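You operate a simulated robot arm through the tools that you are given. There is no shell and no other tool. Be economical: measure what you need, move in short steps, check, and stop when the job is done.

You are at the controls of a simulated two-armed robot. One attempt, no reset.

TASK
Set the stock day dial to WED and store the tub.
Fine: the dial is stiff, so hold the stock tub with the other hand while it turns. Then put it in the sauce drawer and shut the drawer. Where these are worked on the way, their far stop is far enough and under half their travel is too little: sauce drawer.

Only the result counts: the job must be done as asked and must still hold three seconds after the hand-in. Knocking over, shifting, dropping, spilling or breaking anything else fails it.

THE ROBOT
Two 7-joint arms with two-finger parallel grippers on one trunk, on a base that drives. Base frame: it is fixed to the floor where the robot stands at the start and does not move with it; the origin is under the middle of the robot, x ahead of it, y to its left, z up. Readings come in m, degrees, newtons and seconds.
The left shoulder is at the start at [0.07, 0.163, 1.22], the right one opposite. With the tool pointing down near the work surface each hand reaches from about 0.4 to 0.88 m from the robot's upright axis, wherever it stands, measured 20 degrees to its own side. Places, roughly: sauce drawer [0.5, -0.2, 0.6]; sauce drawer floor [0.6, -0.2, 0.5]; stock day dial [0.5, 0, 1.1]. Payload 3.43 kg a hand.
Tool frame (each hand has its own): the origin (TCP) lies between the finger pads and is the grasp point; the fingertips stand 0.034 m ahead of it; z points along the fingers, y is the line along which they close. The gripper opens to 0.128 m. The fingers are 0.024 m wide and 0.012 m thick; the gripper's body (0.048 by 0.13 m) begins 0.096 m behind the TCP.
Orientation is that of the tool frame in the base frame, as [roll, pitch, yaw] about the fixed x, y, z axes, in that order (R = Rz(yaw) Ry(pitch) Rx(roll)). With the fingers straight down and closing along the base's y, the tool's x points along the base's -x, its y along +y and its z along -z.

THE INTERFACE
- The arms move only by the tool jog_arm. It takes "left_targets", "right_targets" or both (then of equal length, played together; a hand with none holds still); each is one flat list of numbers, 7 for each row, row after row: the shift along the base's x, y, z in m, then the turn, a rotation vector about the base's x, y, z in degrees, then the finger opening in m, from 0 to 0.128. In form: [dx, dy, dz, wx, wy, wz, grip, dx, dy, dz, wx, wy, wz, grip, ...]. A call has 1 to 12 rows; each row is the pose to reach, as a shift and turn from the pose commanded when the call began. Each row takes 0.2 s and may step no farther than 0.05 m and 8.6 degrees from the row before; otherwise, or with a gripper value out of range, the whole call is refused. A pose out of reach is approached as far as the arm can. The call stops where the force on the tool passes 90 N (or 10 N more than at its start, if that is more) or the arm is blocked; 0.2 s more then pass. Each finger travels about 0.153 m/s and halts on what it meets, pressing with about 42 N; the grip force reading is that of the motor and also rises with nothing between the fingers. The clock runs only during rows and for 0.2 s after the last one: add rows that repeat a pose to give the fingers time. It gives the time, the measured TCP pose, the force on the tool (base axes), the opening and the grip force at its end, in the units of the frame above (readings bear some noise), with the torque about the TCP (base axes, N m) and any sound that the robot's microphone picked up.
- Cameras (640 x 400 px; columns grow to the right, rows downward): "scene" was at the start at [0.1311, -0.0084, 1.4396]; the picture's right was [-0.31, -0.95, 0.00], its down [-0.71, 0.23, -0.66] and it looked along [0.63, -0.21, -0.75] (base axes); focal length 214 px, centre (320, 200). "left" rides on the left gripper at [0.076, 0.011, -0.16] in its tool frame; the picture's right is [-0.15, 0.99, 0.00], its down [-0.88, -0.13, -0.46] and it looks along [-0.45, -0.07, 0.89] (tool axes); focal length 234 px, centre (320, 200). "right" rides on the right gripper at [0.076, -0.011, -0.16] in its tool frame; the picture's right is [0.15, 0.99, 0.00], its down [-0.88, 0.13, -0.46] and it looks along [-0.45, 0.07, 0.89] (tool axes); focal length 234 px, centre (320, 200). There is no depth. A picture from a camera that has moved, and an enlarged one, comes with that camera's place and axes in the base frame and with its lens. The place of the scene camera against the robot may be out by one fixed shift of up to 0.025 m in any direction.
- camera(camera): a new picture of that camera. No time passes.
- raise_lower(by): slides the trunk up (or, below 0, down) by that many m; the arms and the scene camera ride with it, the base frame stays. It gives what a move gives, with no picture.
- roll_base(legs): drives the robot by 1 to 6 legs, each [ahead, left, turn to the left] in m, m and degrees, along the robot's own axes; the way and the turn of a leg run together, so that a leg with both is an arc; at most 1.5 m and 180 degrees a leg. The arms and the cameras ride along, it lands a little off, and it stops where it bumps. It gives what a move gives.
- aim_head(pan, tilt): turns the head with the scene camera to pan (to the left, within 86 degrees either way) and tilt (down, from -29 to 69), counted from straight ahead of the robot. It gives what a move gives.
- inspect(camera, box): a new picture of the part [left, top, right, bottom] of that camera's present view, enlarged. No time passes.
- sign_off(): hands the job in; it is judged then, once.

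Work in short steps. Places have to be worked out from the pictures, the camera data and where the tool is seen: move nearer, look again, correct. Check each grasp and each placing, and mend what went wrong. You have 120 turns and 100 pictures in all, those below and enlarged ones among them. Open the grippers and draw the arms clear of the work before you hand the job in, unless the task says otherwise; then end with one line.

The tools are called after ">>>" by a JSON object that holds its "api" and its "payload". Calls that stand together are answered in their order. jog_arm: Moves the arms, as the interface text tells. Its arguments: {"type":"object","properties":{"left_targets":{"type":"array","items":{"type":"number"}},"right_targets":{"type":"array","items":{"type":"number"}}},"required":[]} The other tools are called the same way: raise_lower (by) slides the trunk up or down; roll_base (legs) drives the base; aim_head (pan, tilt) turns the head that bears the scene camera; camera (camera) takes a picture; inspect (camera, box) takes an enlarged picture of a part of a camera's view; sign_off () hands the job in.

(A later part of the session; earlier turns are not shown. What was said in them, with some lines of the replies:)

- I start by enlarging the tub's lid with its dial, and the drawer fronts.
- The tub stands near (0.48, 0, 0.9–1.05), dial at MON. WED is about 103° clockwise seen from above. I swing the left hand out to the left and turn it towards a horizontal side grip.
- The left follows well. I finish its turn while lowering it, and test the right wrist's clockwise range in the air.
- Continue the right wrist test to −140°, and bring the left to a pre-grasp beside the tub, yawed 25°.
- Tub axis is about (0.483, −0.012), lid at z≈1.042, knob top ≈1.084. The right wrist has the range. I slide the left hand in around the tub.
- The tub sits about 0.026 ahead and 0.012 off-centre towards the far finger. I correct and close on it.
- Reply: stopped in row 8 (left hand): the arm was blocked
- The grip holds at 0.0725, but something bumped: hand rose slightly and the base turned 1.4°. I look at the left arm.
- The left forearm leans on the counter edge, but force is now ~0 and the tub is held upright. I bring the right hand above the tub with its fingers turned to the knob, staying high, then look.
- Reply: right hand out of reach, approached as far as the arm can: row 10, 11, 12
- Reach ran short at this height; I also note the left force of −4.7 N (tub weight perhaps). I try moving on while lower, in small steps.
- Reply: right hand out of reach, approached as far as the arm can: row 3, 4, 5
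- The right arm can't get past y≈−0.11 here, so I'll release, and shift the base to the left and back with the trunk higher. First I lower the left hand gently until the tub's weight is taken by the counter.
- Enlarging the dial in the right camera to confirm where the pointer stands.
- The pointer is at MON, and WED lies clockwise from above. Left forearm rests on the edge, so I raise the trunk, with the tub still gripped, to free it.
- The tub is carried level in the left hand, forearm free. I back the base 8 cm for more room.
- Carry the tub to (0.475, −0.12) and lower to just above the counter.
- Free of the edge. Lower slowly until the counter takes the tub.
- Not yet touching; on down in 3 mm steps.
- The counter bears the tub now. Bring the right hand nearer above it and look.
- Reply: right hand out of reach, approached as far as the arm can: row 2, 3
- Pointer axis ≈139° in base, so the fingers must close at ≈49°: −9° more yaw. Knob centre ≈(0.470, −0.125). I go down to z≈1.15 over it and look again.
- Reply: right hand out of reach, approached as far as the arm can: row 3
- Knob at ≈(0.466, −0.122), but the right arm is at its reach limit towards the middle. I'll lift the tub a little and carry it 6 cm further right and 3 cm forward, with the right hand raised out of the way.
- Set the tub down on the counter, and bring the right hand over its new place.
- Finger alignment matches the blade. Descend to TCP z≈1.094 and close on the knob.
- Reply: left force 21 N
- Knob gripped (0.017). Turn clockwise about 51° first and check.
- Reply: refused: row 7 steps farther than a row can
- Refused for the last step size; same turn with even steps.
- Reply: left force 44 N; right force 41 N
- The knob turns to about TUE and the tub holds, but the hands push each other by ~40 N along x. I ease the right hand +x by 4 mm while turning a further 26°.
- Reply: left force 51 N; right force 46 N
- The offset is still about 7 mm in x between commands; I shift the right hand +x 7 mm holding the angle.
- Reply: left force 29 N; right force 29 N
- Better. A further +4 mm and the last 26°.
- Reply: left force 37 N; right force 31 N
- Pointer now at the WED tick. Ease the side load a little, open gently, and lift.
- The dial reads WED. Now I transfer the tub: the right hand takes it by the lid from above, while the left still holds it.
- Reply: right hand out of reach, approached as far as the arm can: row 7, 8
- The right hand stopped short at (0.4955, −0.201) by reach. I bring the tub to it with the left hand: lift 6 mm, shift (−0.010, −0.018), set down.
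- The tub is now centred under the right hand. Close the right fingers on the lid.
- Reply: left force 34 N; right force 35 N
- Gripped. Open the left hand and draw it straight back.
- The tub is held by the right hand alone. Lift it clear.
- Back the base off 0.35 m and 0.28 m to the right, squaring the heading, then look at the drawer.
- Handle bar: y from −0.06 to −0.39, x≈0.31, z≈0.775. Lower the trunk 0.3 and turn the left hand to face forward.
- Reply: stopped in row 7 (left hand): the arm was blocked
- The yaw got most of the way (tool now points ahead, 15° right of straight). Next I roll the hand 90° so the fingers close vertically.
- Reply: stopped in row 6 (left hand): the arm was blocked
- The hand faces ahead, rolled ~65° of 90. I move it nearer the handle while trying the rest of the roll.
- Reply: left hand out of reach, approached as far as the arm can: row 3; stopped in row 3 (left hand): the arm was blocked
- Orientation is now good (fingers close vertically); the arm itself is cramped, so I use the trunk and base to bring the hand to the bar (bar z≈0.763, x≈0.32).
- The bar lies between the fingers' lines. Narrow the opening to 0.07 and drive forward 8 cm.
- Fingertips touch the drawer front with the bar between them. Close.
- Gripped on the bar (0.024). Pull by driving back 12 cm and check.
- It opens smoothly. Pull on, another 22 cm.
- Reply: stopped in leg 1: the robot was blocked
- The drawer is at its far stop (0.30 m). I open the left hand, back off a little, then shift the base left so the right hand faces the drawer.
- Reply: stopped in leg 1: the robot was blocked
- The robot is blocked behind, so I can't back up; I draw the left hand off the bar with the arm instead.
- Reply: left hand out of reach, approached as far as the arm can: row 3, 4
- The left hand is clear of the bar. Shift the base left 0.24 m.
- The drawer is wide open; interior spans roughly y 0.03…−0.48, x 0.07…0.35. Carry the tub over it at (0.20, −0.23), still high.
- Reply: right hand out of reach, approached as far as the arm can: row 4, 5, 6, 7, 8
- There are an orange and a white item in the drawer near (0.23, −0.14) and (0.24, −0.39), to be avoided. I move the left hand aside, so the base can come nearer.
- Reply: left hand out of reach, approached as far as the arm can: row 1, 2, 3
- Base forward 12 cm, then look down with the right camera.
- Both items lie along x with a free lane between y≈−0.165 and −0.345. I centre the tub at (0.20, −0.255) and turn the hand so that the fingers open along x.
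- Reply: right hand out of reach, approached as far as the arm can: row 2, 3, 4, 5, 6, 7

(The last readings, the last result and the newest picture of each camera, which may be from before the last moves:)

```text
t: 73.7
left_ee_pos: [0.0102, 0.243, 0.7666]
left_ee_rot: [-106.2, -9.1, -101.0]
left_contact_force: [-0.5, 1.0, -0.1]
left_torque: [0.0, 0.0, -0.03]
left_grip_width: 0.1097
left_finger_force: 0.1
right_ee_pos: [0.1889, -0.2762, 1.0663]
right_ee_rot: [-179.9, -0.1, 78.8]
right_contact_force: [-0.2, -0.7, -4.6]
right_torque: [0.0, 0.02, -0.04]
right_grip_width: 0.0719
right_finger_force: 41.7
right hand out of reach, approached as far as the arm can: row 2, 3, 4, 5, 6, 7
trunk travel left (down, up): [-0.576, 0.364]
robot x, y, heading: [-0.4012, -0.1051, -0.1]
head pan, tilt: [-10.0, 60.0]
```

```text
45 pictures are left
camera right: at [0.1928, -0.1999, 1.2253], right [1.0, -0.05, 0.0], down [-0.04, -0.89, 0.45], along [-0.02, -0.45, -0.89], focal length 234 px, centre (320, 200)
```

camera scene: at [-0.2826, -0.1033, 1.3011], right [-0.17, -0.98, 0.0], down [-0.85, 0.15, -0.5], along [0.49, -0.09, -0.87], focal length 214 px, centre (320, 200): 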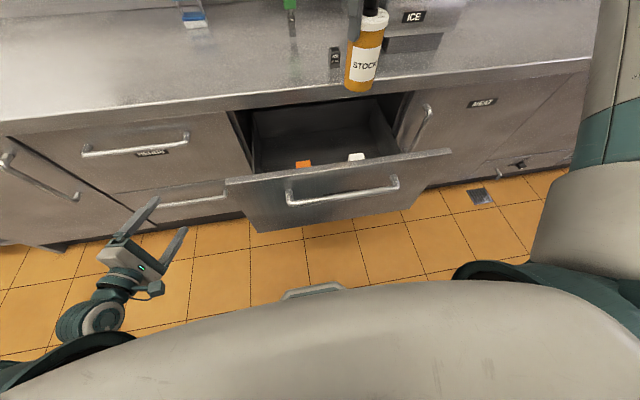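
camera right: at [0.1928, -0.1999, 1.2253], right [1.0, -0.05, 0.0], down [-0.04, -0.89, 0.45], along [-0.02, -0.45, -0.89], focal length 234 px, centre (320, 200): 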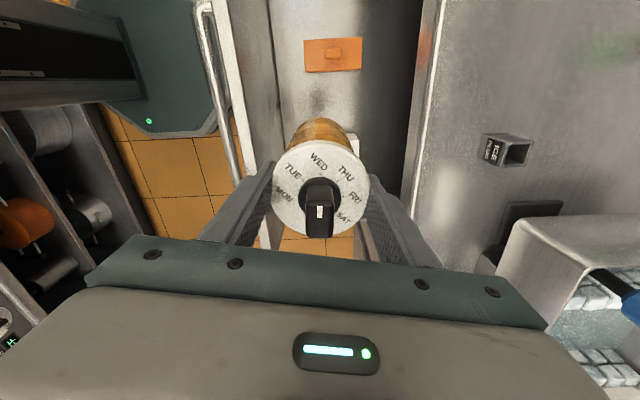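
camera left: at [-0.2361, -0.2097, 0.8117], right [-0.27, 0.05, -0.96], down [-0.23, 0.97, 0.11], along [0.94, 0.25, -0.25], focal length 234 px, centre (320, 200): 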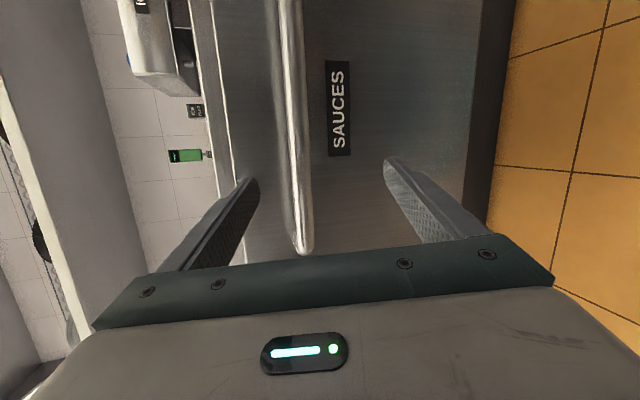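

Good view; lane is clear. Before lowering the trunk, raise the left hand 0.2 m so that its elbow stays off the floor.

>>> {"api": "jog_arm", "payload": {"left_targets": [0, 0, 0.04, 0, 0, 0, 0.11, 0, 0.01, 0.08, 0, 0, 0, 0.11, 0, 0.02, 0.12, 0, 0, 0, 0.11, 0, 0.03, 0.16, 0, 0, 0, 0.11, 0, 0.04, 0.2, 0, 0, 0, 0.11, 0, 0.05, 0.24, 0, 0, 0, 0.11], "right_targets": [0.003, 0.005, -0.02, 0, 0, 0, 0.05, 0.006, 0.01, -0.04, 0, 0, 0, 0.05, 0.009, 0.015, -0.06, 0, 0, 2, 0.05, 0.01, 0.017, -0.08, 0, 0, 4, 0.05, 0.01, 0.018, -0.1, 0, 0, 6, 0.05, 0.01, 0.018, -0.12, 0, 0, 8, 0.05]}}

>>> {"api": "camera", "payload": {"camera": "right"}}

>>> {"api": "camera", "payload": {"camera": "scene"}}

```text
t: 75.1
left_ee_pos: [0.0432, 0.345, 1.001]
left_ee_rot: [-106.1, -9.2, -101.0]
left_contact_force: [-0.3, 0.7, 0.1]
left_torque: [-0.01, 0.03, 0.01]
left_grip_width: 0.1099
left_finger_force: 0.1
left hand out of reach, approached as far as the arm can: row 1, 2, 3, 4, 5, 6
right_ee_pos: [0.1913, -0.2728, 0.9473]
right_ee_rot: [179.9, -0.4, 86.7]
right_contact_force: [0.5, 0.2, -5.2]
right_torque: [0.01, 0.02, -0.04]
right_grip_width: 0.0715
right_finger_force: 41.7
right hand out of reach, approached as far as the arm can: row 2, 3, 4, 5, 6
trunk travel left (down, up): [-0.576, 0.364]
robot x, y, heading: [-0.4071, -0.1096, -0.1]
head pan, tilt: [-10.0, 60.0]
```

```text
44 pictures are left
camera right: at [0.1833, -0.1962, 1.1063], right [1.0, 0.09, 0.0], down [0.08, -0.89, 0.45], along [0.04, -0.45, -0.89], focal length 234 px, centre (320, 200)
```

right: 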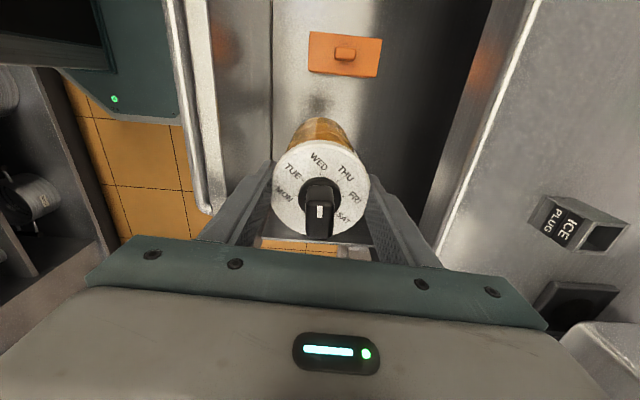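

```text
43 pictures are left
camera scene: at [-0.2816, -0.1036, 1.3009], right [-0.17, -0.98, 0.0], down [-0.85, 0.15, -0.5], along [0.49, -0.09, -0.87], focal length 214 px, centre (320, 200)
```

scene: 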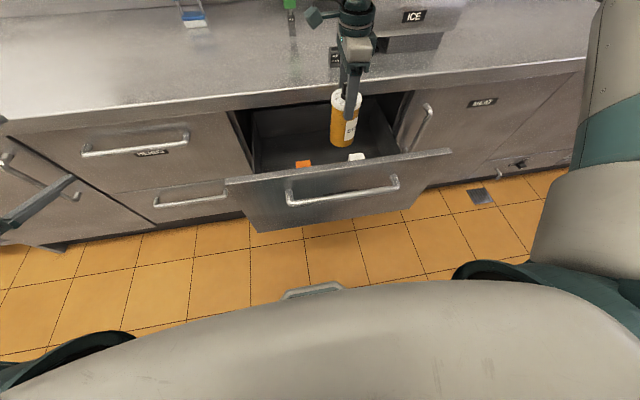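

Tub is over the free lane with its bottom at ≈0.80. Lower the trunk 0.2 m.

>>> {"api": "raise_lower", "payload": {"by": -0.2}}

>>> {"api": "camera", "payload": {"camera": "right"}}

>>> {"api": "camera", "payload": {"camera": "scene"}}

```text
t: 77.3
left_ee_pos: [0.0439, 0.3459, 0.801]
left_ee_rot: [-106.2, -9.3, -101.1]
left_contact_force: [0.6, 0.1, -0.1]
left_torque: [0.0, 0.03, 0.0]
left_grip_width: 0.1097
left_finger_force: 0.1
right_ee_pos: [0.1911, -0.2728, 0.7494]
right_ee_rot: [-179.9, -0.3, 86.7]
right_contact_force: [-0.5, 0.5, -5.3]
right_torque: [0.02, -0.01, 0.0]
right_grip_width: 0.0719
right_finger_force: 42.0
trunk travel left (down, up): [-0.376, 0.564]
robot x, y, heading: [-0.4049, -0.1107, 0.0]
head pan, tilt: [-10.0, 60.0]
```

```text
42 pictures are left
camera right: at [0.1827, -0.1958, 0.9071], right [1.0, 0.09, 0.0], down [0.08, -0.89, 0.45], along [0.04, -0.45, -0.89], focal length 234 px, centre (320, 200)
```

right: 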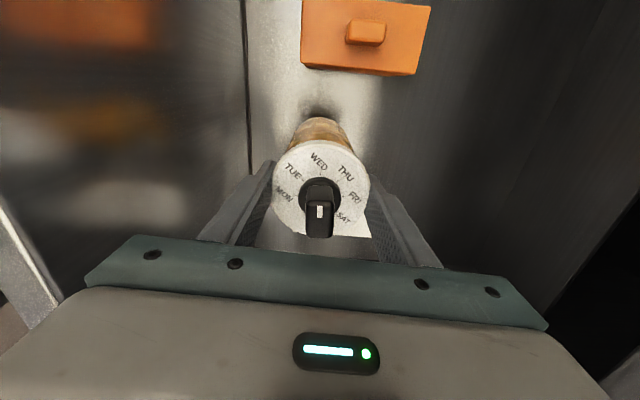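

```text
41 pictures are left
camera scene: at [-0.2824, -0.1032, 1.1011], right [-0.17, -0.98, 0.0], down [-0.85, 0.15, -0.5], along [0.49, -0.09, -0.87], focal length 214 px, centre (320, 200)
```

scene: 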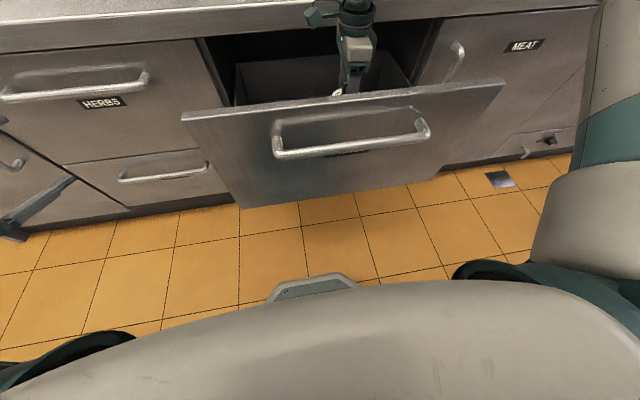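

Lower with the arm to just above the floor.

>>> {"api": "jog_arm", "payload": {"right_targets": [0, 0, -0.015, 0, 0, 0, 0.05, 0, 0, -0.03, 0, 0, 0, 0.05, 0, 0, -0.045, 0, 0, 0, 0.05, 0, 0, -0.06, 0, 0, 0, 0.05, 0, 0, -0.075, 0, 0, 0, 0.05]}}

```text
t: 78.5
left_ee_pos: [0.0442, 0.3463, 0.8009]
left_ee_rot: [-106.2, -9.2, -101.0]
left_contact_force: [0.3, 0.1, -0.1]
left_torque: [-0.02, 0.03, -0.01]
left_grip_width: 0.11
left_finger_force: 0.1
right_ee_pos: [0.182, -0.2862, 0.6782]
right_ee_rot: [179.8, -0.5, 86.7]
right_contact_force: [0.0, -0.1, -5.1]
right_torque: [0.0, 0.01, 0.0]
right_grip_width: 0.0718
right_finger_force: 41.8
right hand out of reach, approached as far as the arm can: row 2, 3, 4, 5
trunk travel left (down, up): [-0.376, 0.564]
robot x, y, heading: [-0.4065, -0.1074, -0.1]
head pan, tilt: [-10.0, 60.0]
```

Reach drift took it to y=−0.286; shift the base 2.5 cm left and go down the rest by the trunk.

>>> {"api": "roll_base", "payload": {"legs": [[0, 0.025, 0]]}}

>>> {"api": "raise_lower", "payload": {"by": -0.02}}

>>> {"api": "camera", "payload": {"camera": "right"}}

```text
t: 79.3
left_ee_pos: [0.0432, 0.372, 0.8]
left_ee_rot: [-106.2, -9.1, -101.1]
left_contact_force: [0.9, 0.6, -0.6]
left_torque: [-0.01, -0.04, -0.03]
left_grip_width: 0.1099
left_finger_force: 0.0
right_ee_pos: [0.1813, -0.2605, 0.6786]
right_ee_rot: [179.9, -0.5, 86.6]
right_contact_force: [0.8, 0.8, -6.2]
right_torque: [-0.04, 0.0, -0.02]
right_grip_width: 0.0717
right_finger_force: 42.1
trunk travel left (down, up): [-0.376, 0.564]
robot x, y, heading: [-0.4064, -0.0806, -0.1]
head pan, tilt: [-10.0, 60.0]
```

```text
t: 80.0
left_ee_pos: [0.0412, 0.3719, 0.7824]
left_ee_rot: [-106.0, -9.2, -101.1]
left_contact_force: [0.2, 0.3, -0.1]
left_torque: [0.0, -0.04, -0.02]
left_grip_width: 0.1102
left_finger_force: 0.0
right_ee_pos: [0.1798, -0.2607, 0.6645]
right_ee_rot: [179.3, -0.6, 86.8]
right_contact_force: [2.6, 0.9, 40.0]
right_torque: [0.28, 1.07, -0.03]
right_grip_width: 0.0718
right_finger_force: 42.0
trunk travel left (down, up): [-0.356, 0.584]
robot x, y, heading: [-0.4028, -0.0811, -0.0]
head pan, tilt: [-10.0, 60.0]
```

```text
40 pictures are left
camera right: at [0.1719, -0.1845, 0.8234], right [1.0, 0.09, 0.01], down [0.07, -0.89, 0.45], along [0.05, -0.44, -0.89], focal length 234 px, centre (320, 200)
```

right: 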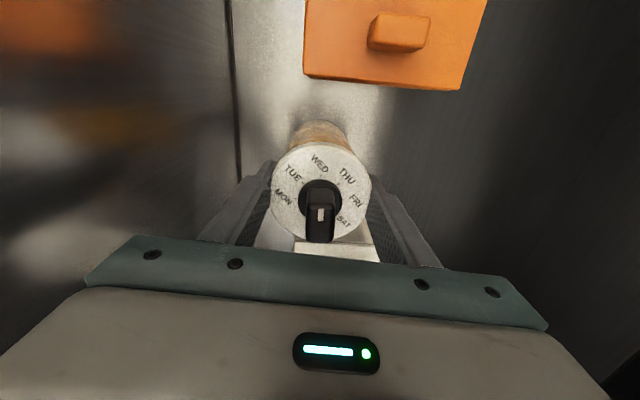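

The floor is reached at TCP z≈0.665. Ease the pressing, open the fingers slightly wider than the lid, and check before rising.

>>> {"api": "jog_arm", "payload": {"right_targets": [0, 0, 0.003, 0, 0, 0, 0.05, 0, 0, 0.004, 0, 0, 0, 0.05]}}

```text
t: 80.6
left_ee_pos: [0.0419, 0.3733, 0.7816]
left_ee_rot: [-106.1, -9.3, -101.0]
left_contact_force: [-0.4, 0.0, 0.8]
left_torque: [0.0, 0.03, 0.02]
left_grip_width: 0.1099
left_finger_force: 0.1
right_ee_pos: [0.1809, -0.2589, 0.6632]
right_ee_rot: [179.7, -0.5, 86.6]
right_contact_force: [4.0, 6.6, 25.6]
right_torque: [1.24, -0.22, -0.31]
right_grip_width: 0.0722
right_finger_force: 42.0
trunk travel left (down, up): [-0.356, 0.584]
robot x, y, heading: [-0.4044, -0.0796, -0.1]
head pan, tilt: [-10.0, 60.0]
```

>>> {"api": "jog_arm", "payload": {"right_targets": [0, 0, 0.002, 0, 0, 0, 0.05, 0, 0, 0.003, 0, 0, 0, 0.075, 0, 0, 0.003, 0, 0, 0, 0.085, 0, 0, 0.003, 0, 0, 0, 0.1, 0, 0, 0.003, 0, 0, 0, 0.1]}}

>>> {"api": "camera", "payload": {"camera": "right"}}

```text
t: 81.8
left_ee_pos: [0.0431, 0.3709, 0.7808]
left_ee_rot: [-106.2, -9.2, -101.1]
left_contact_force: [0.1, 0.2, 0.4]
left_torque: [0.0, -0.01, 0.04]
left_grip_width: 0.1097
left_finger_force: 0.0
right_ee_pos: [0.1804, -0.2623, 0.6667]
right_ee_rot: [179.9, -0.4, 86.7]
right_contact_force: [-0.9, 0.1, -0.5]
right_torque: [-0.02, -0.01, 0.02]
right_grip_width: 0.1002
right_finger_force: 0.0
trunk travel left (down, up): [-0.356, 0.584]
robot x, y, heading: [-0.4045, -0.0846, -0.1]
head pan, tilt: [-10.0, 60.0]
```

```text
39 pictures are left
camera right: at [0.173, -0.1863, 0.8248], right [1.0, 0.09, 0.0], down [0.08, -0.89, 0.45], along [0.04, -0.45, -0.89], focal length 234 px, centre (320, 200)
```

right: 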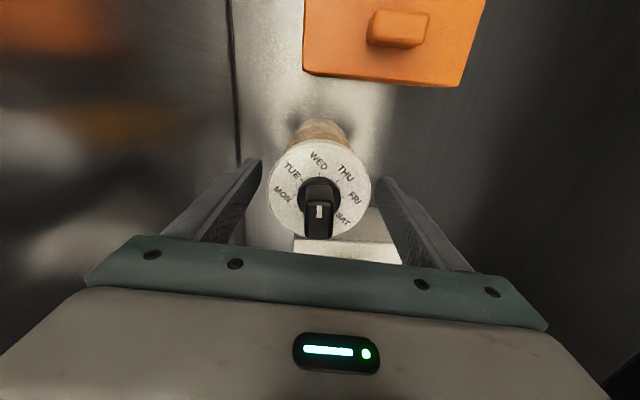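

The tub stands by itself. Raise straight up with the trunk.

>>> {"api": "raise_lower", "payload": {"by": 0.3}}

>>> {"api": "camera", "payload": {"camera": "right"}}

```text
t: 84.8
left_ee_pos: [0.0424, 0.3715, 1.0808]
left_ee_rot: [-106.2, -9.2, -101.2]
left_contact_force: [-0.1, 0.8, 0.4]
left_torque: [-0.01, -0.03, 0.0]
left_grip_width: 0.11
left_finger_force: 0.0
right_ee_pos: [0.1803, -0.2612, 0.9667]
right_ee_rot: [179.9, -0.4, 86.7]
right_contact_force: [-0.2, -0.2, -0.9]
right_torque: [-0.01, 0.01, 0.0]
right_grip_width: 0.1003
right_finger_force: 0.1
trunk travel left (down, up): [-0.656, 0.284]
robot x, y, heading: [-0.4047, -0.0806, 0.2]
head pan, tilt: [-10.0, 60.0]
```

```text
38 pictures are left
camera right: at [0.1731, -0.1862, 1.1249], right [1.0, 0.09, 0.0], down [0.08, -0.89, 0.45], along [0.04, -0.45, -0.89], focal length 234 px, centre (320, 200)
```

right: 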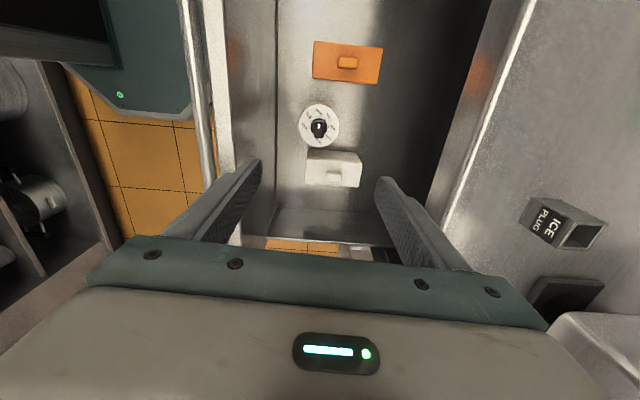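

The tub stands cleanly between the two items. Check the dial enlarged.

>>> {"api": "inspect", "payload": {"camera": "right", "box": [290, 95, 350, 155]}}

```text
6.67 times, centred on (320, 125) of right
camera zoom: at [0.1731, -0.1862, 1.1249], right [1.0, 0.09, 0.0], down [0.08, -0.89, 0.45], along [0.04, -0.45, -0.89], focal length 1561 px, centre (320, 700)
```

zoom: 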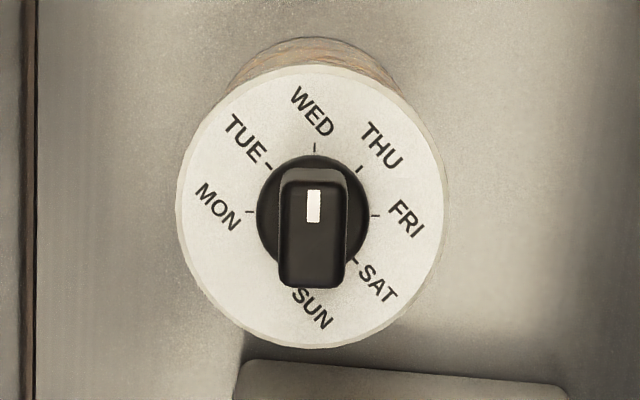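

WED is exact. Now I draw the right hand back out of the drawer: base back 11 cm first (it stays above the panel).

>>> {"api": "roll_base", "payload": {"legs": [[-0.11, 0, 0]]}}

>>> {"api": "jog_arm", "payload": {"right_targets": [-0.015, 0, 0, 0, 0, 8.5, 0.08, -0.03, 0, 0, 0, 0, 17, 0.06, -0.045, 0, 0, 0, 0, 25.5, 0.04, -0.06, 0, 0, 0, 0, 34, 0.02, -0.075, 0, 0, 0, 0, 42.5, 0, -0.09, 0, 0, 0, 0, 51, 0, -0.105, 0, 0, 0, 0, 59.5, 0, -0.12, 0, 0, 0, 0, 68, 0, -0.135, 0, 0, 0, 0, 76.5, 0, -0.14, 0, 0, 0, 0, 85, 0, -0.14, 0, 0, 0, 0, 93, 0]}}

>>> {"api": "camera", "payload": {"camera": "scene"}}

```text
t: 86.0
left_ee_pos: [-0.0681, 0.3714, 1.0804]
left_ee_rot: [-106.2, -9.2, -101.1]
left_contact_force: [1.3, -0.6, -0.6]
left_torque: [0.03, 0.02, -0.01]
left_grip_width: 0.1101
left_finger_force: 0.0
right_ee_pos: [0.0701, -0.2616, 0.9664]
right_ee_rot: [179.8, -0.4, 86.7]
right_contact_force: [-0.3, -0.2, 0.0]
right_torque: [0.01, 0.0, 0.01]
right_grip_width: 0.1001
right_finger_force: 0.1
trunk travel left (down, up): [-0.656, 0.284]
robot x, y, heading: [-0.5142, -0.0825, 0.1]
head pan, tilt: [-10.0, 60.0]
```

```text
t: 88.4
left_ee_pos: [-0.068, 0.3712, 1.0821]
left_ee_rot: [-106.3, -9.1, -101.1]
left_contact_force: [-0.1, 0.6, -0.8]
left_torque: [0.0, -0.02, 0.01]
left_grip_width: 0.1099
left_finger_force: 0.1
right_ee_pos: [-0.0698, -0.2613, 0.9652]
right_ee_rot: [179.7, -0.6, 179.8]
right_contact_force: [0.3, 0.6, -0.5]
right_torque: [0.01, 0.03, -0.01]
right_grip_width: 0.0001
right_finger_force: 32.6
trunk travel left (down, up): [-0.656, 0.284]
robot x, y, heading: [-0.5138, -0.0827, -0.0]
head pan, tilt: [-10.0, 60.0]
```

```text
36 pictures are left
camera scene: at [-0.3933, -0.0781, 1.3811], right [-0.17, -0.98, 0.0], down [-0.85, 0.15, -0.5], along [0.49, -0.09, -0.87], focal length 214 px, centre (320, 200)
```

scene: 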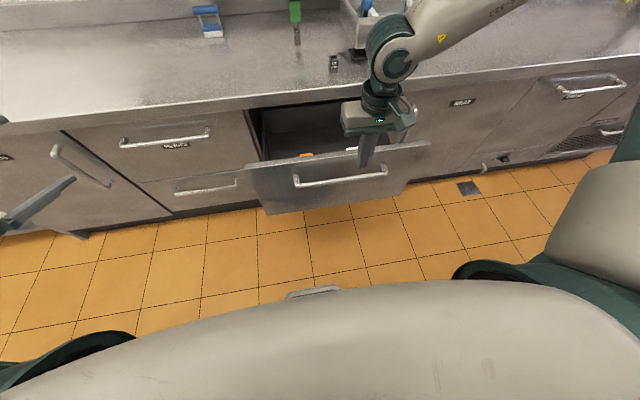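

I lower the closed right hand in front of the handle bar with the arm (keeping the elbow high), to push with the fingers.

>>> {"api": "jog_arm", "payload": {"right_targets": [0, 0, -0.03, 0, 0, 0, 0, 0, 0, -0.06, 0, 0, 0, 0, 0, 0, -0.09, 0, 0, 0, 0, 0, 0, -0.12, 0, 0, 0, 0, 0, 0, -0.15, 0, 0, 0, 0, 0, 0, -0.18, 0, 0, 0, 0, 0, 0, -0.21, 0, 0, 0, 0]}}

>>> {"api": "aim_head", "payload": {"pan": -20, "tilt": 45}}

>>> {"api": "camera", "payload": {"camera": "scene"}}

>>> {"api": "camera", "payload": {"camera": "right"}}

```text
t: 90.0
left_ee_pos: [-0.0685, 0.3718, 1.0813]
left_ee_rot: [-106.2, -9.1, -101.2]
left_contact_force: [0.2, 0.1, 0.3]
left_torque: [0.01, 0.02, -0.03]
left_grip_width: 0.11
left_finger_force: 0.1
right_ee_pos: [-0.0751, -0.3129, 0.8146]
right_ee_rot: [179.7, -0.4, 179.7]
right_contact_force: [0.8, 0.0, 0.0]
right_torque: [0.03, 0.01, -0.05]
right_grip_width: 0.0
right_finger_force: 33.4
right hand out of reach, approached as far as the arm can: row 4, 5, 6, 7
trunk travel left (down, up): [-0.656, 0.284]
robot x, y, heading: [-0.5165, -0.0813, -0.0]
head pan, tilt: [-10.0, 60.0]
```

```text
t: 90.7
left_ee_pos: [-0.0687, 0.3717, 1.081]
left_ee_rot: [-106.2, -9.1, -101.1]
left_contact_force: [-0.3, -0.6, 0.6]
left_torque: [-0.01, 0.0, -0.01]
left_grip_width: 0.11
left_finger_force: 0.0
right_ee_pos: [-0.0749, -0.3123, 0.8145]
right_ee_rot: [179.8, -0.3, 179.7]
right_contact_force: [1.4, 0.4, -0.3]
right_torque: [-0.06, 0.02, 0.04]
right_grip_width: 0.0
right_finger_force: 33.1
trunk travel left (down, up): [-0.656, 0.284]
robot x, y, heading: [-0.5192, -0.0816, 0.4]
head pan, tilt: [-20.0, 45.0]
```

```text
35 pictures are left
camera scene: at [-0.3826, -0.0942, 1.4005], right [-0.34, -0.94, 0.0], down [-0.67, 0.24, -0.71], along [0.66, -0.24, -0.71], focal length 214 px, centre (320, 200)
```

scene: 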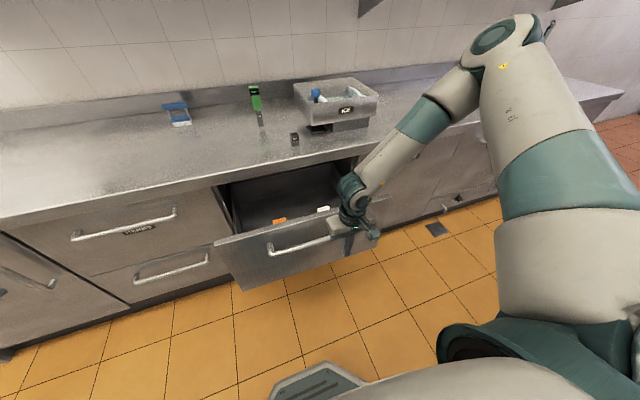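

```text
34 pictures are left
camera right: at [-0.1501, -0.323, 0.9734], right [-0.14, 0.99, 0.0], down [0.88, 0.12, 0.45], along [0.44, 0.07, -0.89], focal length 234 px, centre (320, 200)
```

right: 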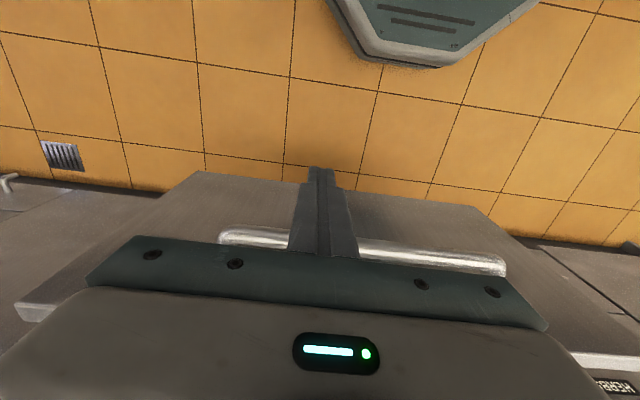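

The elbow stays high. I lower the trunk 5 cm and tilt the fingers 30° forward so the wrist stays clear of the counter edge when the drawer is home.

>>> {"api": "raise_lower", "payload": {"by": -0.05}}

>>> {"api": "jog_arm", "payload": {"right_targets": [-0.005, 0.01, 0, 0, -7.5, 0, 0, -0.01, 0.02, 0, 0, -15, 0, 0, -0.015, 0.03, 0, 0, -22.5, 0, 0, -0.02, 0.04, 0, 0, -30, 0, 0]}}

>>> {"api": "camera", "payload": {"camera": "right"}}

>>> {"api": "camera", "payload": {"camera": "scene"}}

```text
t: 91.7
left_ee_pos: [-0.0675, 0.3706, 1.0313]
left_ee_rot: [-106.2, -9.1, -101.0]
left_contact_force: [-0.5, 0.8, -0.6]
left_torque: [0.01, 0.03, 0.02]
left_grip_width: 0.1101
left_finger_force: 0.1
right_ee_pos: [-0.076, -0.3122, 0.7639]
right_ee_rot: [179.9, -0.4, 179.7]
right_contact_force: [0.4, 1.1, 0.0]
right_torque: [0.01, 0.02, 0.0]
right_grip_width: 0.0
right_finger_force: 32.9
trunk travel left (down, up): [-0.606, 0.334]
robot x, y, heading: [-0.5182, -0.0819, 0.3]
head pan, tilt: [-20.0, 45.0]
```

```text
t: 92.7
left_ee_pos: [-0.0689, 0.3704, 1.0309]
left_ee_rot: [-106.2, -9.3, -101.1]
left_contact_force: [0.0, 0.0, 0.1]
left_torque: [-0.02, 0.0, 0.02]
left_grip_width: 0.1099
left_finger_force: 0.0
right_ee_pos: [-0.0422, -0.3148, 0.7989]
right_ee_rot: [179.5, 29.5, 179.5]
right_contact_force: [0.2, 0.2, -0.7]
right_torque: [0.03, -0.01, 0.04]
right_grip_width: 0.0002
right_finger_force: 33.3
right hand out of reach, approached as far as the arm can: row 1, 2, 3, 4
trunk travel left (down, up): [-0.606, 0.334]
robot x, y, heading: [-0.5176, -0.0843, -0.1]
head pan, tilt: [-20.0, 45.0]
```

```text
33 pictures are left
camera right: at [-0.1874, -0.3258, 0.8988], right [-0.13, 0.99, -0.06], down [0.54, 0.12, 0.83], along [0.83, 0.07, -0.55], focal length 234 px, centre (320, 200)
```

right: 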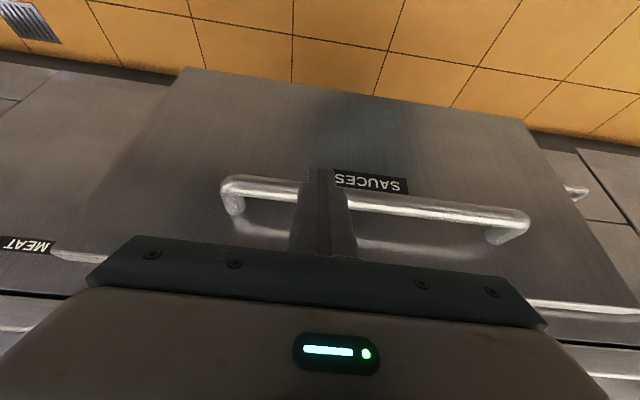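

```text
32 pictures are left
camera scene: at [-0.3825, -0.0945, 1.3506], right [-0.34, -0.94, 0.0], down [-0.66, 0.24, -0.71], along [0.66, -0.24, -0.71], focal length 214 px, centre (320, 200)
```

scene: 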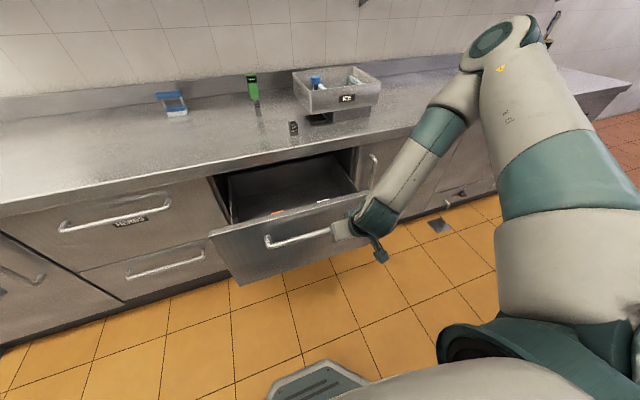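

Lower 2.5 cm more so the fingers meet the bar squarely, and centre on it (base 8 cm left), then drive forward.

>>> {"api": "raise_lower", "payload": {"by": -0.028}}

>>> {"api": "roll_base", "payload": {"legs": [[0, 0.08, 0], [0.1, 0, 0]]}}

>>> {"api": "camera", "payload": {"camera": "scene"}}

>>> {"api": "camera", "payload": {"camera": "right"}}

```text
t: 93.4
left_ee_pos: [-0.0684, 0.3723, 1.0033]
left_ee_rot: [-106.2, -9.2, -101.1]
left_contact_force: [-0.1, -0.1, 0.0]
left_torque: [-0.01, 0.01, 0.03]
left_grip_width: 0.11
left_finger_force: 0.0
right_ee_pos: [-0.042, -0.3144, 0.7709]
right_ee_rot: [179.5, 29.6, 179.6]
right_contact_force: [0.3, -0.3, 0.5]
right_torque: [-0.02, -0.03, -0.02]
right_grip_width: 0.0
right_finger_force: 33.0
trunk travel left (down, up): [-0.578, 0.362]
robot x, y, heading: [-0.5165, -0.0834, -0.1]
head pan, tilt: [-20.0, 45.0]
```

```text
t: 95.2
left_ee_pos: [0.0334, 0.4522, 1.0025]
left_ee_rot: [-106.2, -9.2, -100.9]
left_contact_force: [0.7, -0.7, -0.7]
left_torque: [0.0, 0.02, -0.02]
left_grip_width: 0.1099
left_finger_force: 0.0
right_ee_pos: [0.0584, -0.2342, 0.7703]
right_ee_rot: [179.4, 29.4, 179.6]
right_contact_force: [0.6, 0.1, 0.0]
right_torque: [-0.03, 0.03, -0.01]
right_grip_width: 0.0
right_finger_force: 33.3
trunk travel left (down, up): [-0.578, 0.362]
robot x, y, heading: [-0.4159, -0.0012, -0.2]
head pan, tilt: [-20.0, 45.0]
```

```text
31 pictures are left
camera scene: at [-0.2814, -0.0145, 1.3224], right [-0.34, -0.94, 0.0], down [-0.67, 0.24, -0.71], along [0.66, -0.24, -0.71], focal length 214 px, centre (320, 200)
```

scene: 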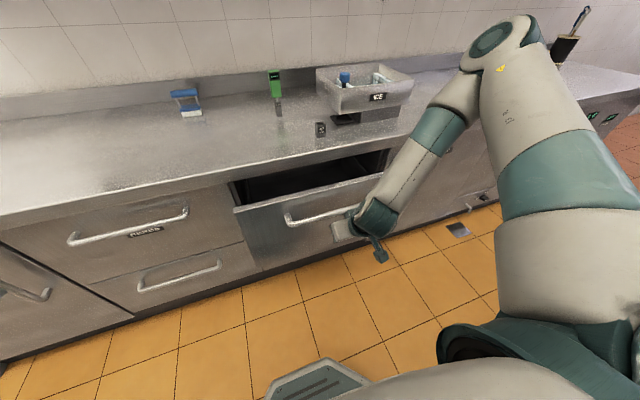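

```text
30 pictures are left
camera right: at [-0.0866, -0.246, 0.8705], right [-0.13, 0.99, -0.06], down [0.54, 0.12, 0.83], along [0.83, 0.07, -0.55], focal length 234 px, centre (320, 200)
```

right: 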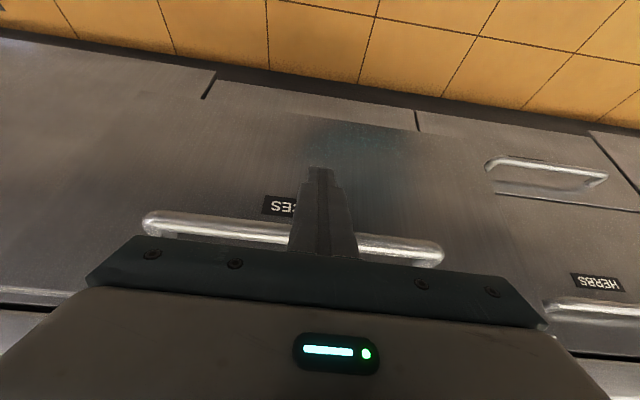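

The drawer glides in under the push. Continue forward 12 cm.

>>> {"api": "roll_base", "payload": {"legs": [[0.12, 0, 0]]}}

>>> {"api": "camera", "payload": {"camera": "scene"}}

```text
t: 96.4
left_ee_pos: [0.1533, 0.4509, 1.0023]
left_ee_rot: [-106.2, -9.1, -100.9]
left_contact_force: [0.1, 1.1, -0.1]
left_torque: [0.0, 0.01, 0.03]
left_grip_width: 0.11
left_finger_force: 0.0
right_ee_pos: [0.1786, -0.2356, 0.7695]
right_ee_rot: [179.5, 29.5, 179.7]
right_contact_force: [0.5, -0.6, -0.5]
right_torque: [-0.02, 0.0, 0.01]
right_grip_width: 0.0
right_finger_force: 33.4
trunk travel left (down, up): [-0.578, 0.362]
robot x, y, heading: [-0.298, -0.0008, -0.1]
head pan, tilt: [-20.0, 45.0]
```

```text
29 pictures are left
camera scene: at [-0.1609, -0.0144, 1.3225], right [-0.34, -0.94, 0.0], down [-0.67, 0.24, -0.71], along [0.66, -0.24, -0.71], focal length 214 px, centre (320, 200)
```

scene: 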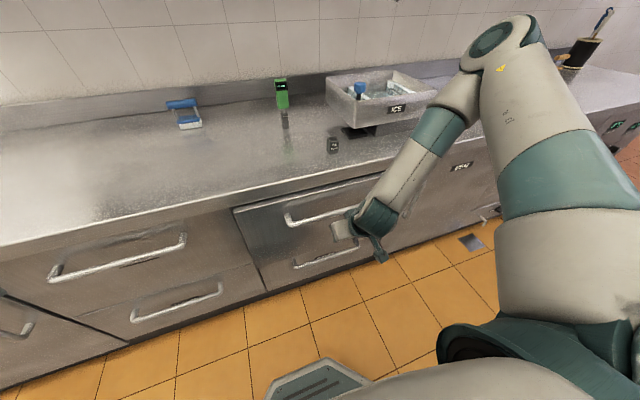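

Nearly shut. Forward another 8 cm.

>>> {"api": "roll_base", "payload": {"legs": [[0.08, 0, 0]]}}

>>> {"api": "camera", "payload": {"camera": "right"}}

>>> {"api": "camera", "payload": {"camera": "scene"}}

```text
t: 97.5
left_ee_pos: [0.2317, 0.4524, 1.0013]
left_ee_rot: [-106.2, -9.2, -100.9]
left_contact_force: [-0.6, -0.7, -0.2]
left_torque: [0.03, 0.01, -0.01]
left_grip_width: 0.11
left_finger_force: 0.0
right_ee_pos: [0.26, -0.2335, 0.7702]
right_ee_rot: [179.5, 29.5, 179.7]
right_contact_force: [-0.3, -0.3, -0.8]
right_torque: [0.01, 0.01, 0.01]
right_grip_width: 0.0
right_finger_force: 32.8
trunk travel left (down, up): [-0.578, 0.362]
robot x, y, heading: [-0.2146, -0.0015, 0.4]
head pan, tilt: [-20.0, 45.0]
```

```text
28 pictures are left
camera right: at [0.1143, -0.2454, 0.8707], right [-0.13, 0.99, -0.06], down [0.54, 0.12, 0.83], along [0.83, 0.07, -0.55], focal length 234 px, centre (320, 200)
```

right: 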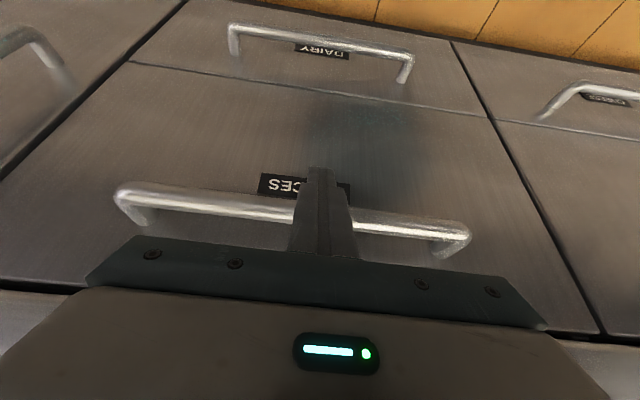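

```text
27 pictures are left
camera scene: at [-0.0813, -0.0143, 1.3225], right [-0.34, -0.94, 0.0], down [-0.67, 0.24, -0.71], along [0.66, -0.24, -0.71], focal length 214 px, centre (320, 200)
```

scene: 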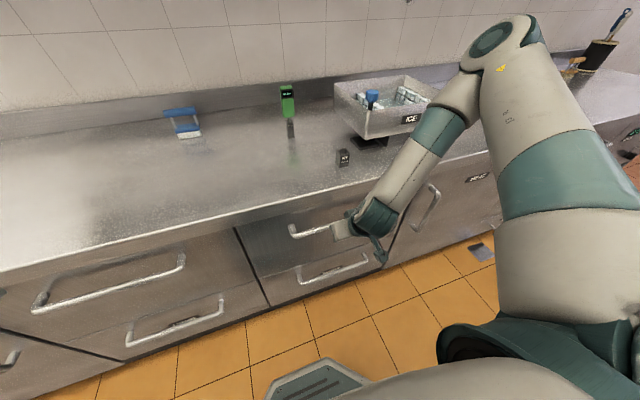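

Panels look almost flush. I push the last bit with the arm until firm contact.

>>> {"api": "jog_arm", "payload": {"right_targets": [0.01, 0, 0, 0, 0, 0, 0, 0.02, 0, 0, 0, 0, 0, 0, 0.03, 0, 0, 0, 0, 0, 0, 0.04, 0, 0, 0, 0, 0, 0, 0.048, 0, 0, 0, 0, 0, 0]}}

>>> {"api": "camera", "payload": {"camera": "right"}}

```text
t: 98.5
left_ee_pos: [0.2317, 0.4506, 1.0031]
left_ee_rot: [-106.3, -9.3, -101.1]
left_contact_force: [0.6, 0.3, -0.1]
left_torque: [-0.01, 0.01, -0.03]
left_grip_width: 0.11
left_finger_force: 0.1
right_ee_pos: [0.2777, -0.2338, 0.7613]
right_ee_rot: [179.3, 26.6, 179.7]
right_contact_force: [-9.2, 1.4, -2.0]
right_torque: [-0.06, -0.98, -0.09]
right_grip_width: 0.0
right_finger_force: 32.6
trunk travel left (down, up): [-0.578, 0.362]
robot x, y, heading: [-0.2182, -0.004, -0.1]
head pan, tilt: [-20.0, 45.0]
stopped in row 4 (right hand): the force on the tool passed its limit (the readings are from after the stop); the commanded pose is now the measured one
```

```text
26 pictures are left
camera right: at [0.1364, -0.2466, 0.8691], right [-0.13, 0.99, -0.05], down [0.58, 0.12, 0.8], along [0.8, 0.07, -0.59], focal length 234 px, centre (320, 200)
```

right: 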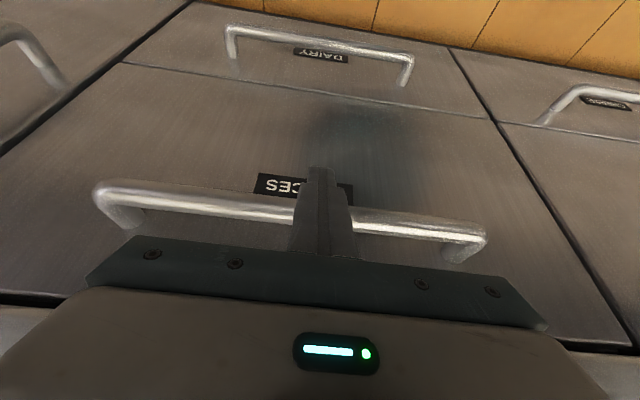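

Over 90 N against the end stop: the drawer is home. Back off with the base, open the right hand and look.

>>> {"api": "roll_base", "payload": {"legs": [[-0.2, 0, 0]]}}

>>> {"api": "jog_arm", "payload": {"right_targets": [-0.01, -0.03, 0.03, 0, 0, 0, 0.03, -0.01, -0.06, 0.06, 0, 0, 0, 0.06, -0.01, -0.09, 0.09, 0, 0, 0, 0.1, -0.01, -0.12, 0.12, 0, 0, 0, 0.12, -0.01, -0.15, 0.15, 0, 0, 0, 0.12]}}

>>> {"api": "camera", "payload": {"camera": "scene"}}

```text
t: 100.1
left_ee_pos: [0.0275, 0.4517, 1.0039]
left_ee_rot: [-106.1, -9.1, -100.9]
left_contact_force: [-0.5, -0.6, 0.5]
left_torque: [0.02, -0.01, 0.02]
left_grip_width: 0.1102
left_finger_force: 0.1
right_ee_pos: [0.0766, -0.2324, 0.7644]
right_ee_rot: [179.3, 27.3, 179.9]
right_contact_force: [-0.4, 0.2, 0.1]
right_torque: [0.01, -0.02, -0.01]
right_grip_width: 0.0
right_finger_force: 33.3
trunk travel left (down, up): [-0.578, 0.362]
robot x, y, heading: [-0.4162, -0.0032, 0.1]
head pan, tilt: [-20.0, 45.0]
```

```text
t: 101.3
left_ee_pos: [0.027, 0.4521, 1.0023]
left_ee_rot: [-106.1, -9.1, -100.9]
left_contact_force: [-0.8, -0.1, 0.2]
left_torque: [-0.02, 0.01, 0.02]
left_grip_width: 0.1099
left_finger_force: 0.0
right_ee_pos: [0.0678, -0.3831, 0.9146]
right_ee_rot: [179.2, 27.4, -180.0]
right_contact_force: [-0.2, -0.3, -0.4]
right_torque: [-0.04, 0.01, 0.04]
right_grip_width: 0.1202
right_finger_force: 0.1
trunk travel left (down, up): [-0.578, 0.362]
robot x, y, heading: [-0.417, -0.002, -0.0]
head pan, tilt: [-20.0, 45.0]
```

```text
25 pictures are left
camera scene: at [-0.2869, -0.0145, 1.3227], right [-0.34, -0.94, 0.0], down [-0.66, 0.24, -0.71], along [0.67, -0.24, -0.71], focal length 214 px, centre (320, 200)
```

scene: 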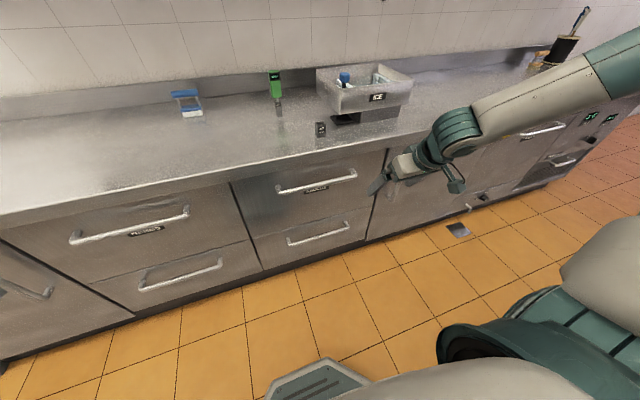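

The drawer front is flush with the others, the counter items stand where they were, and both hands are open and clear. I hand in.

>>> {"api": "sign_off", "payload": {}}

```text
The job is handed in.
```

The stock dial is set to WED, the tub stands upright in the sauce drawer, and the drawer is fully shut.
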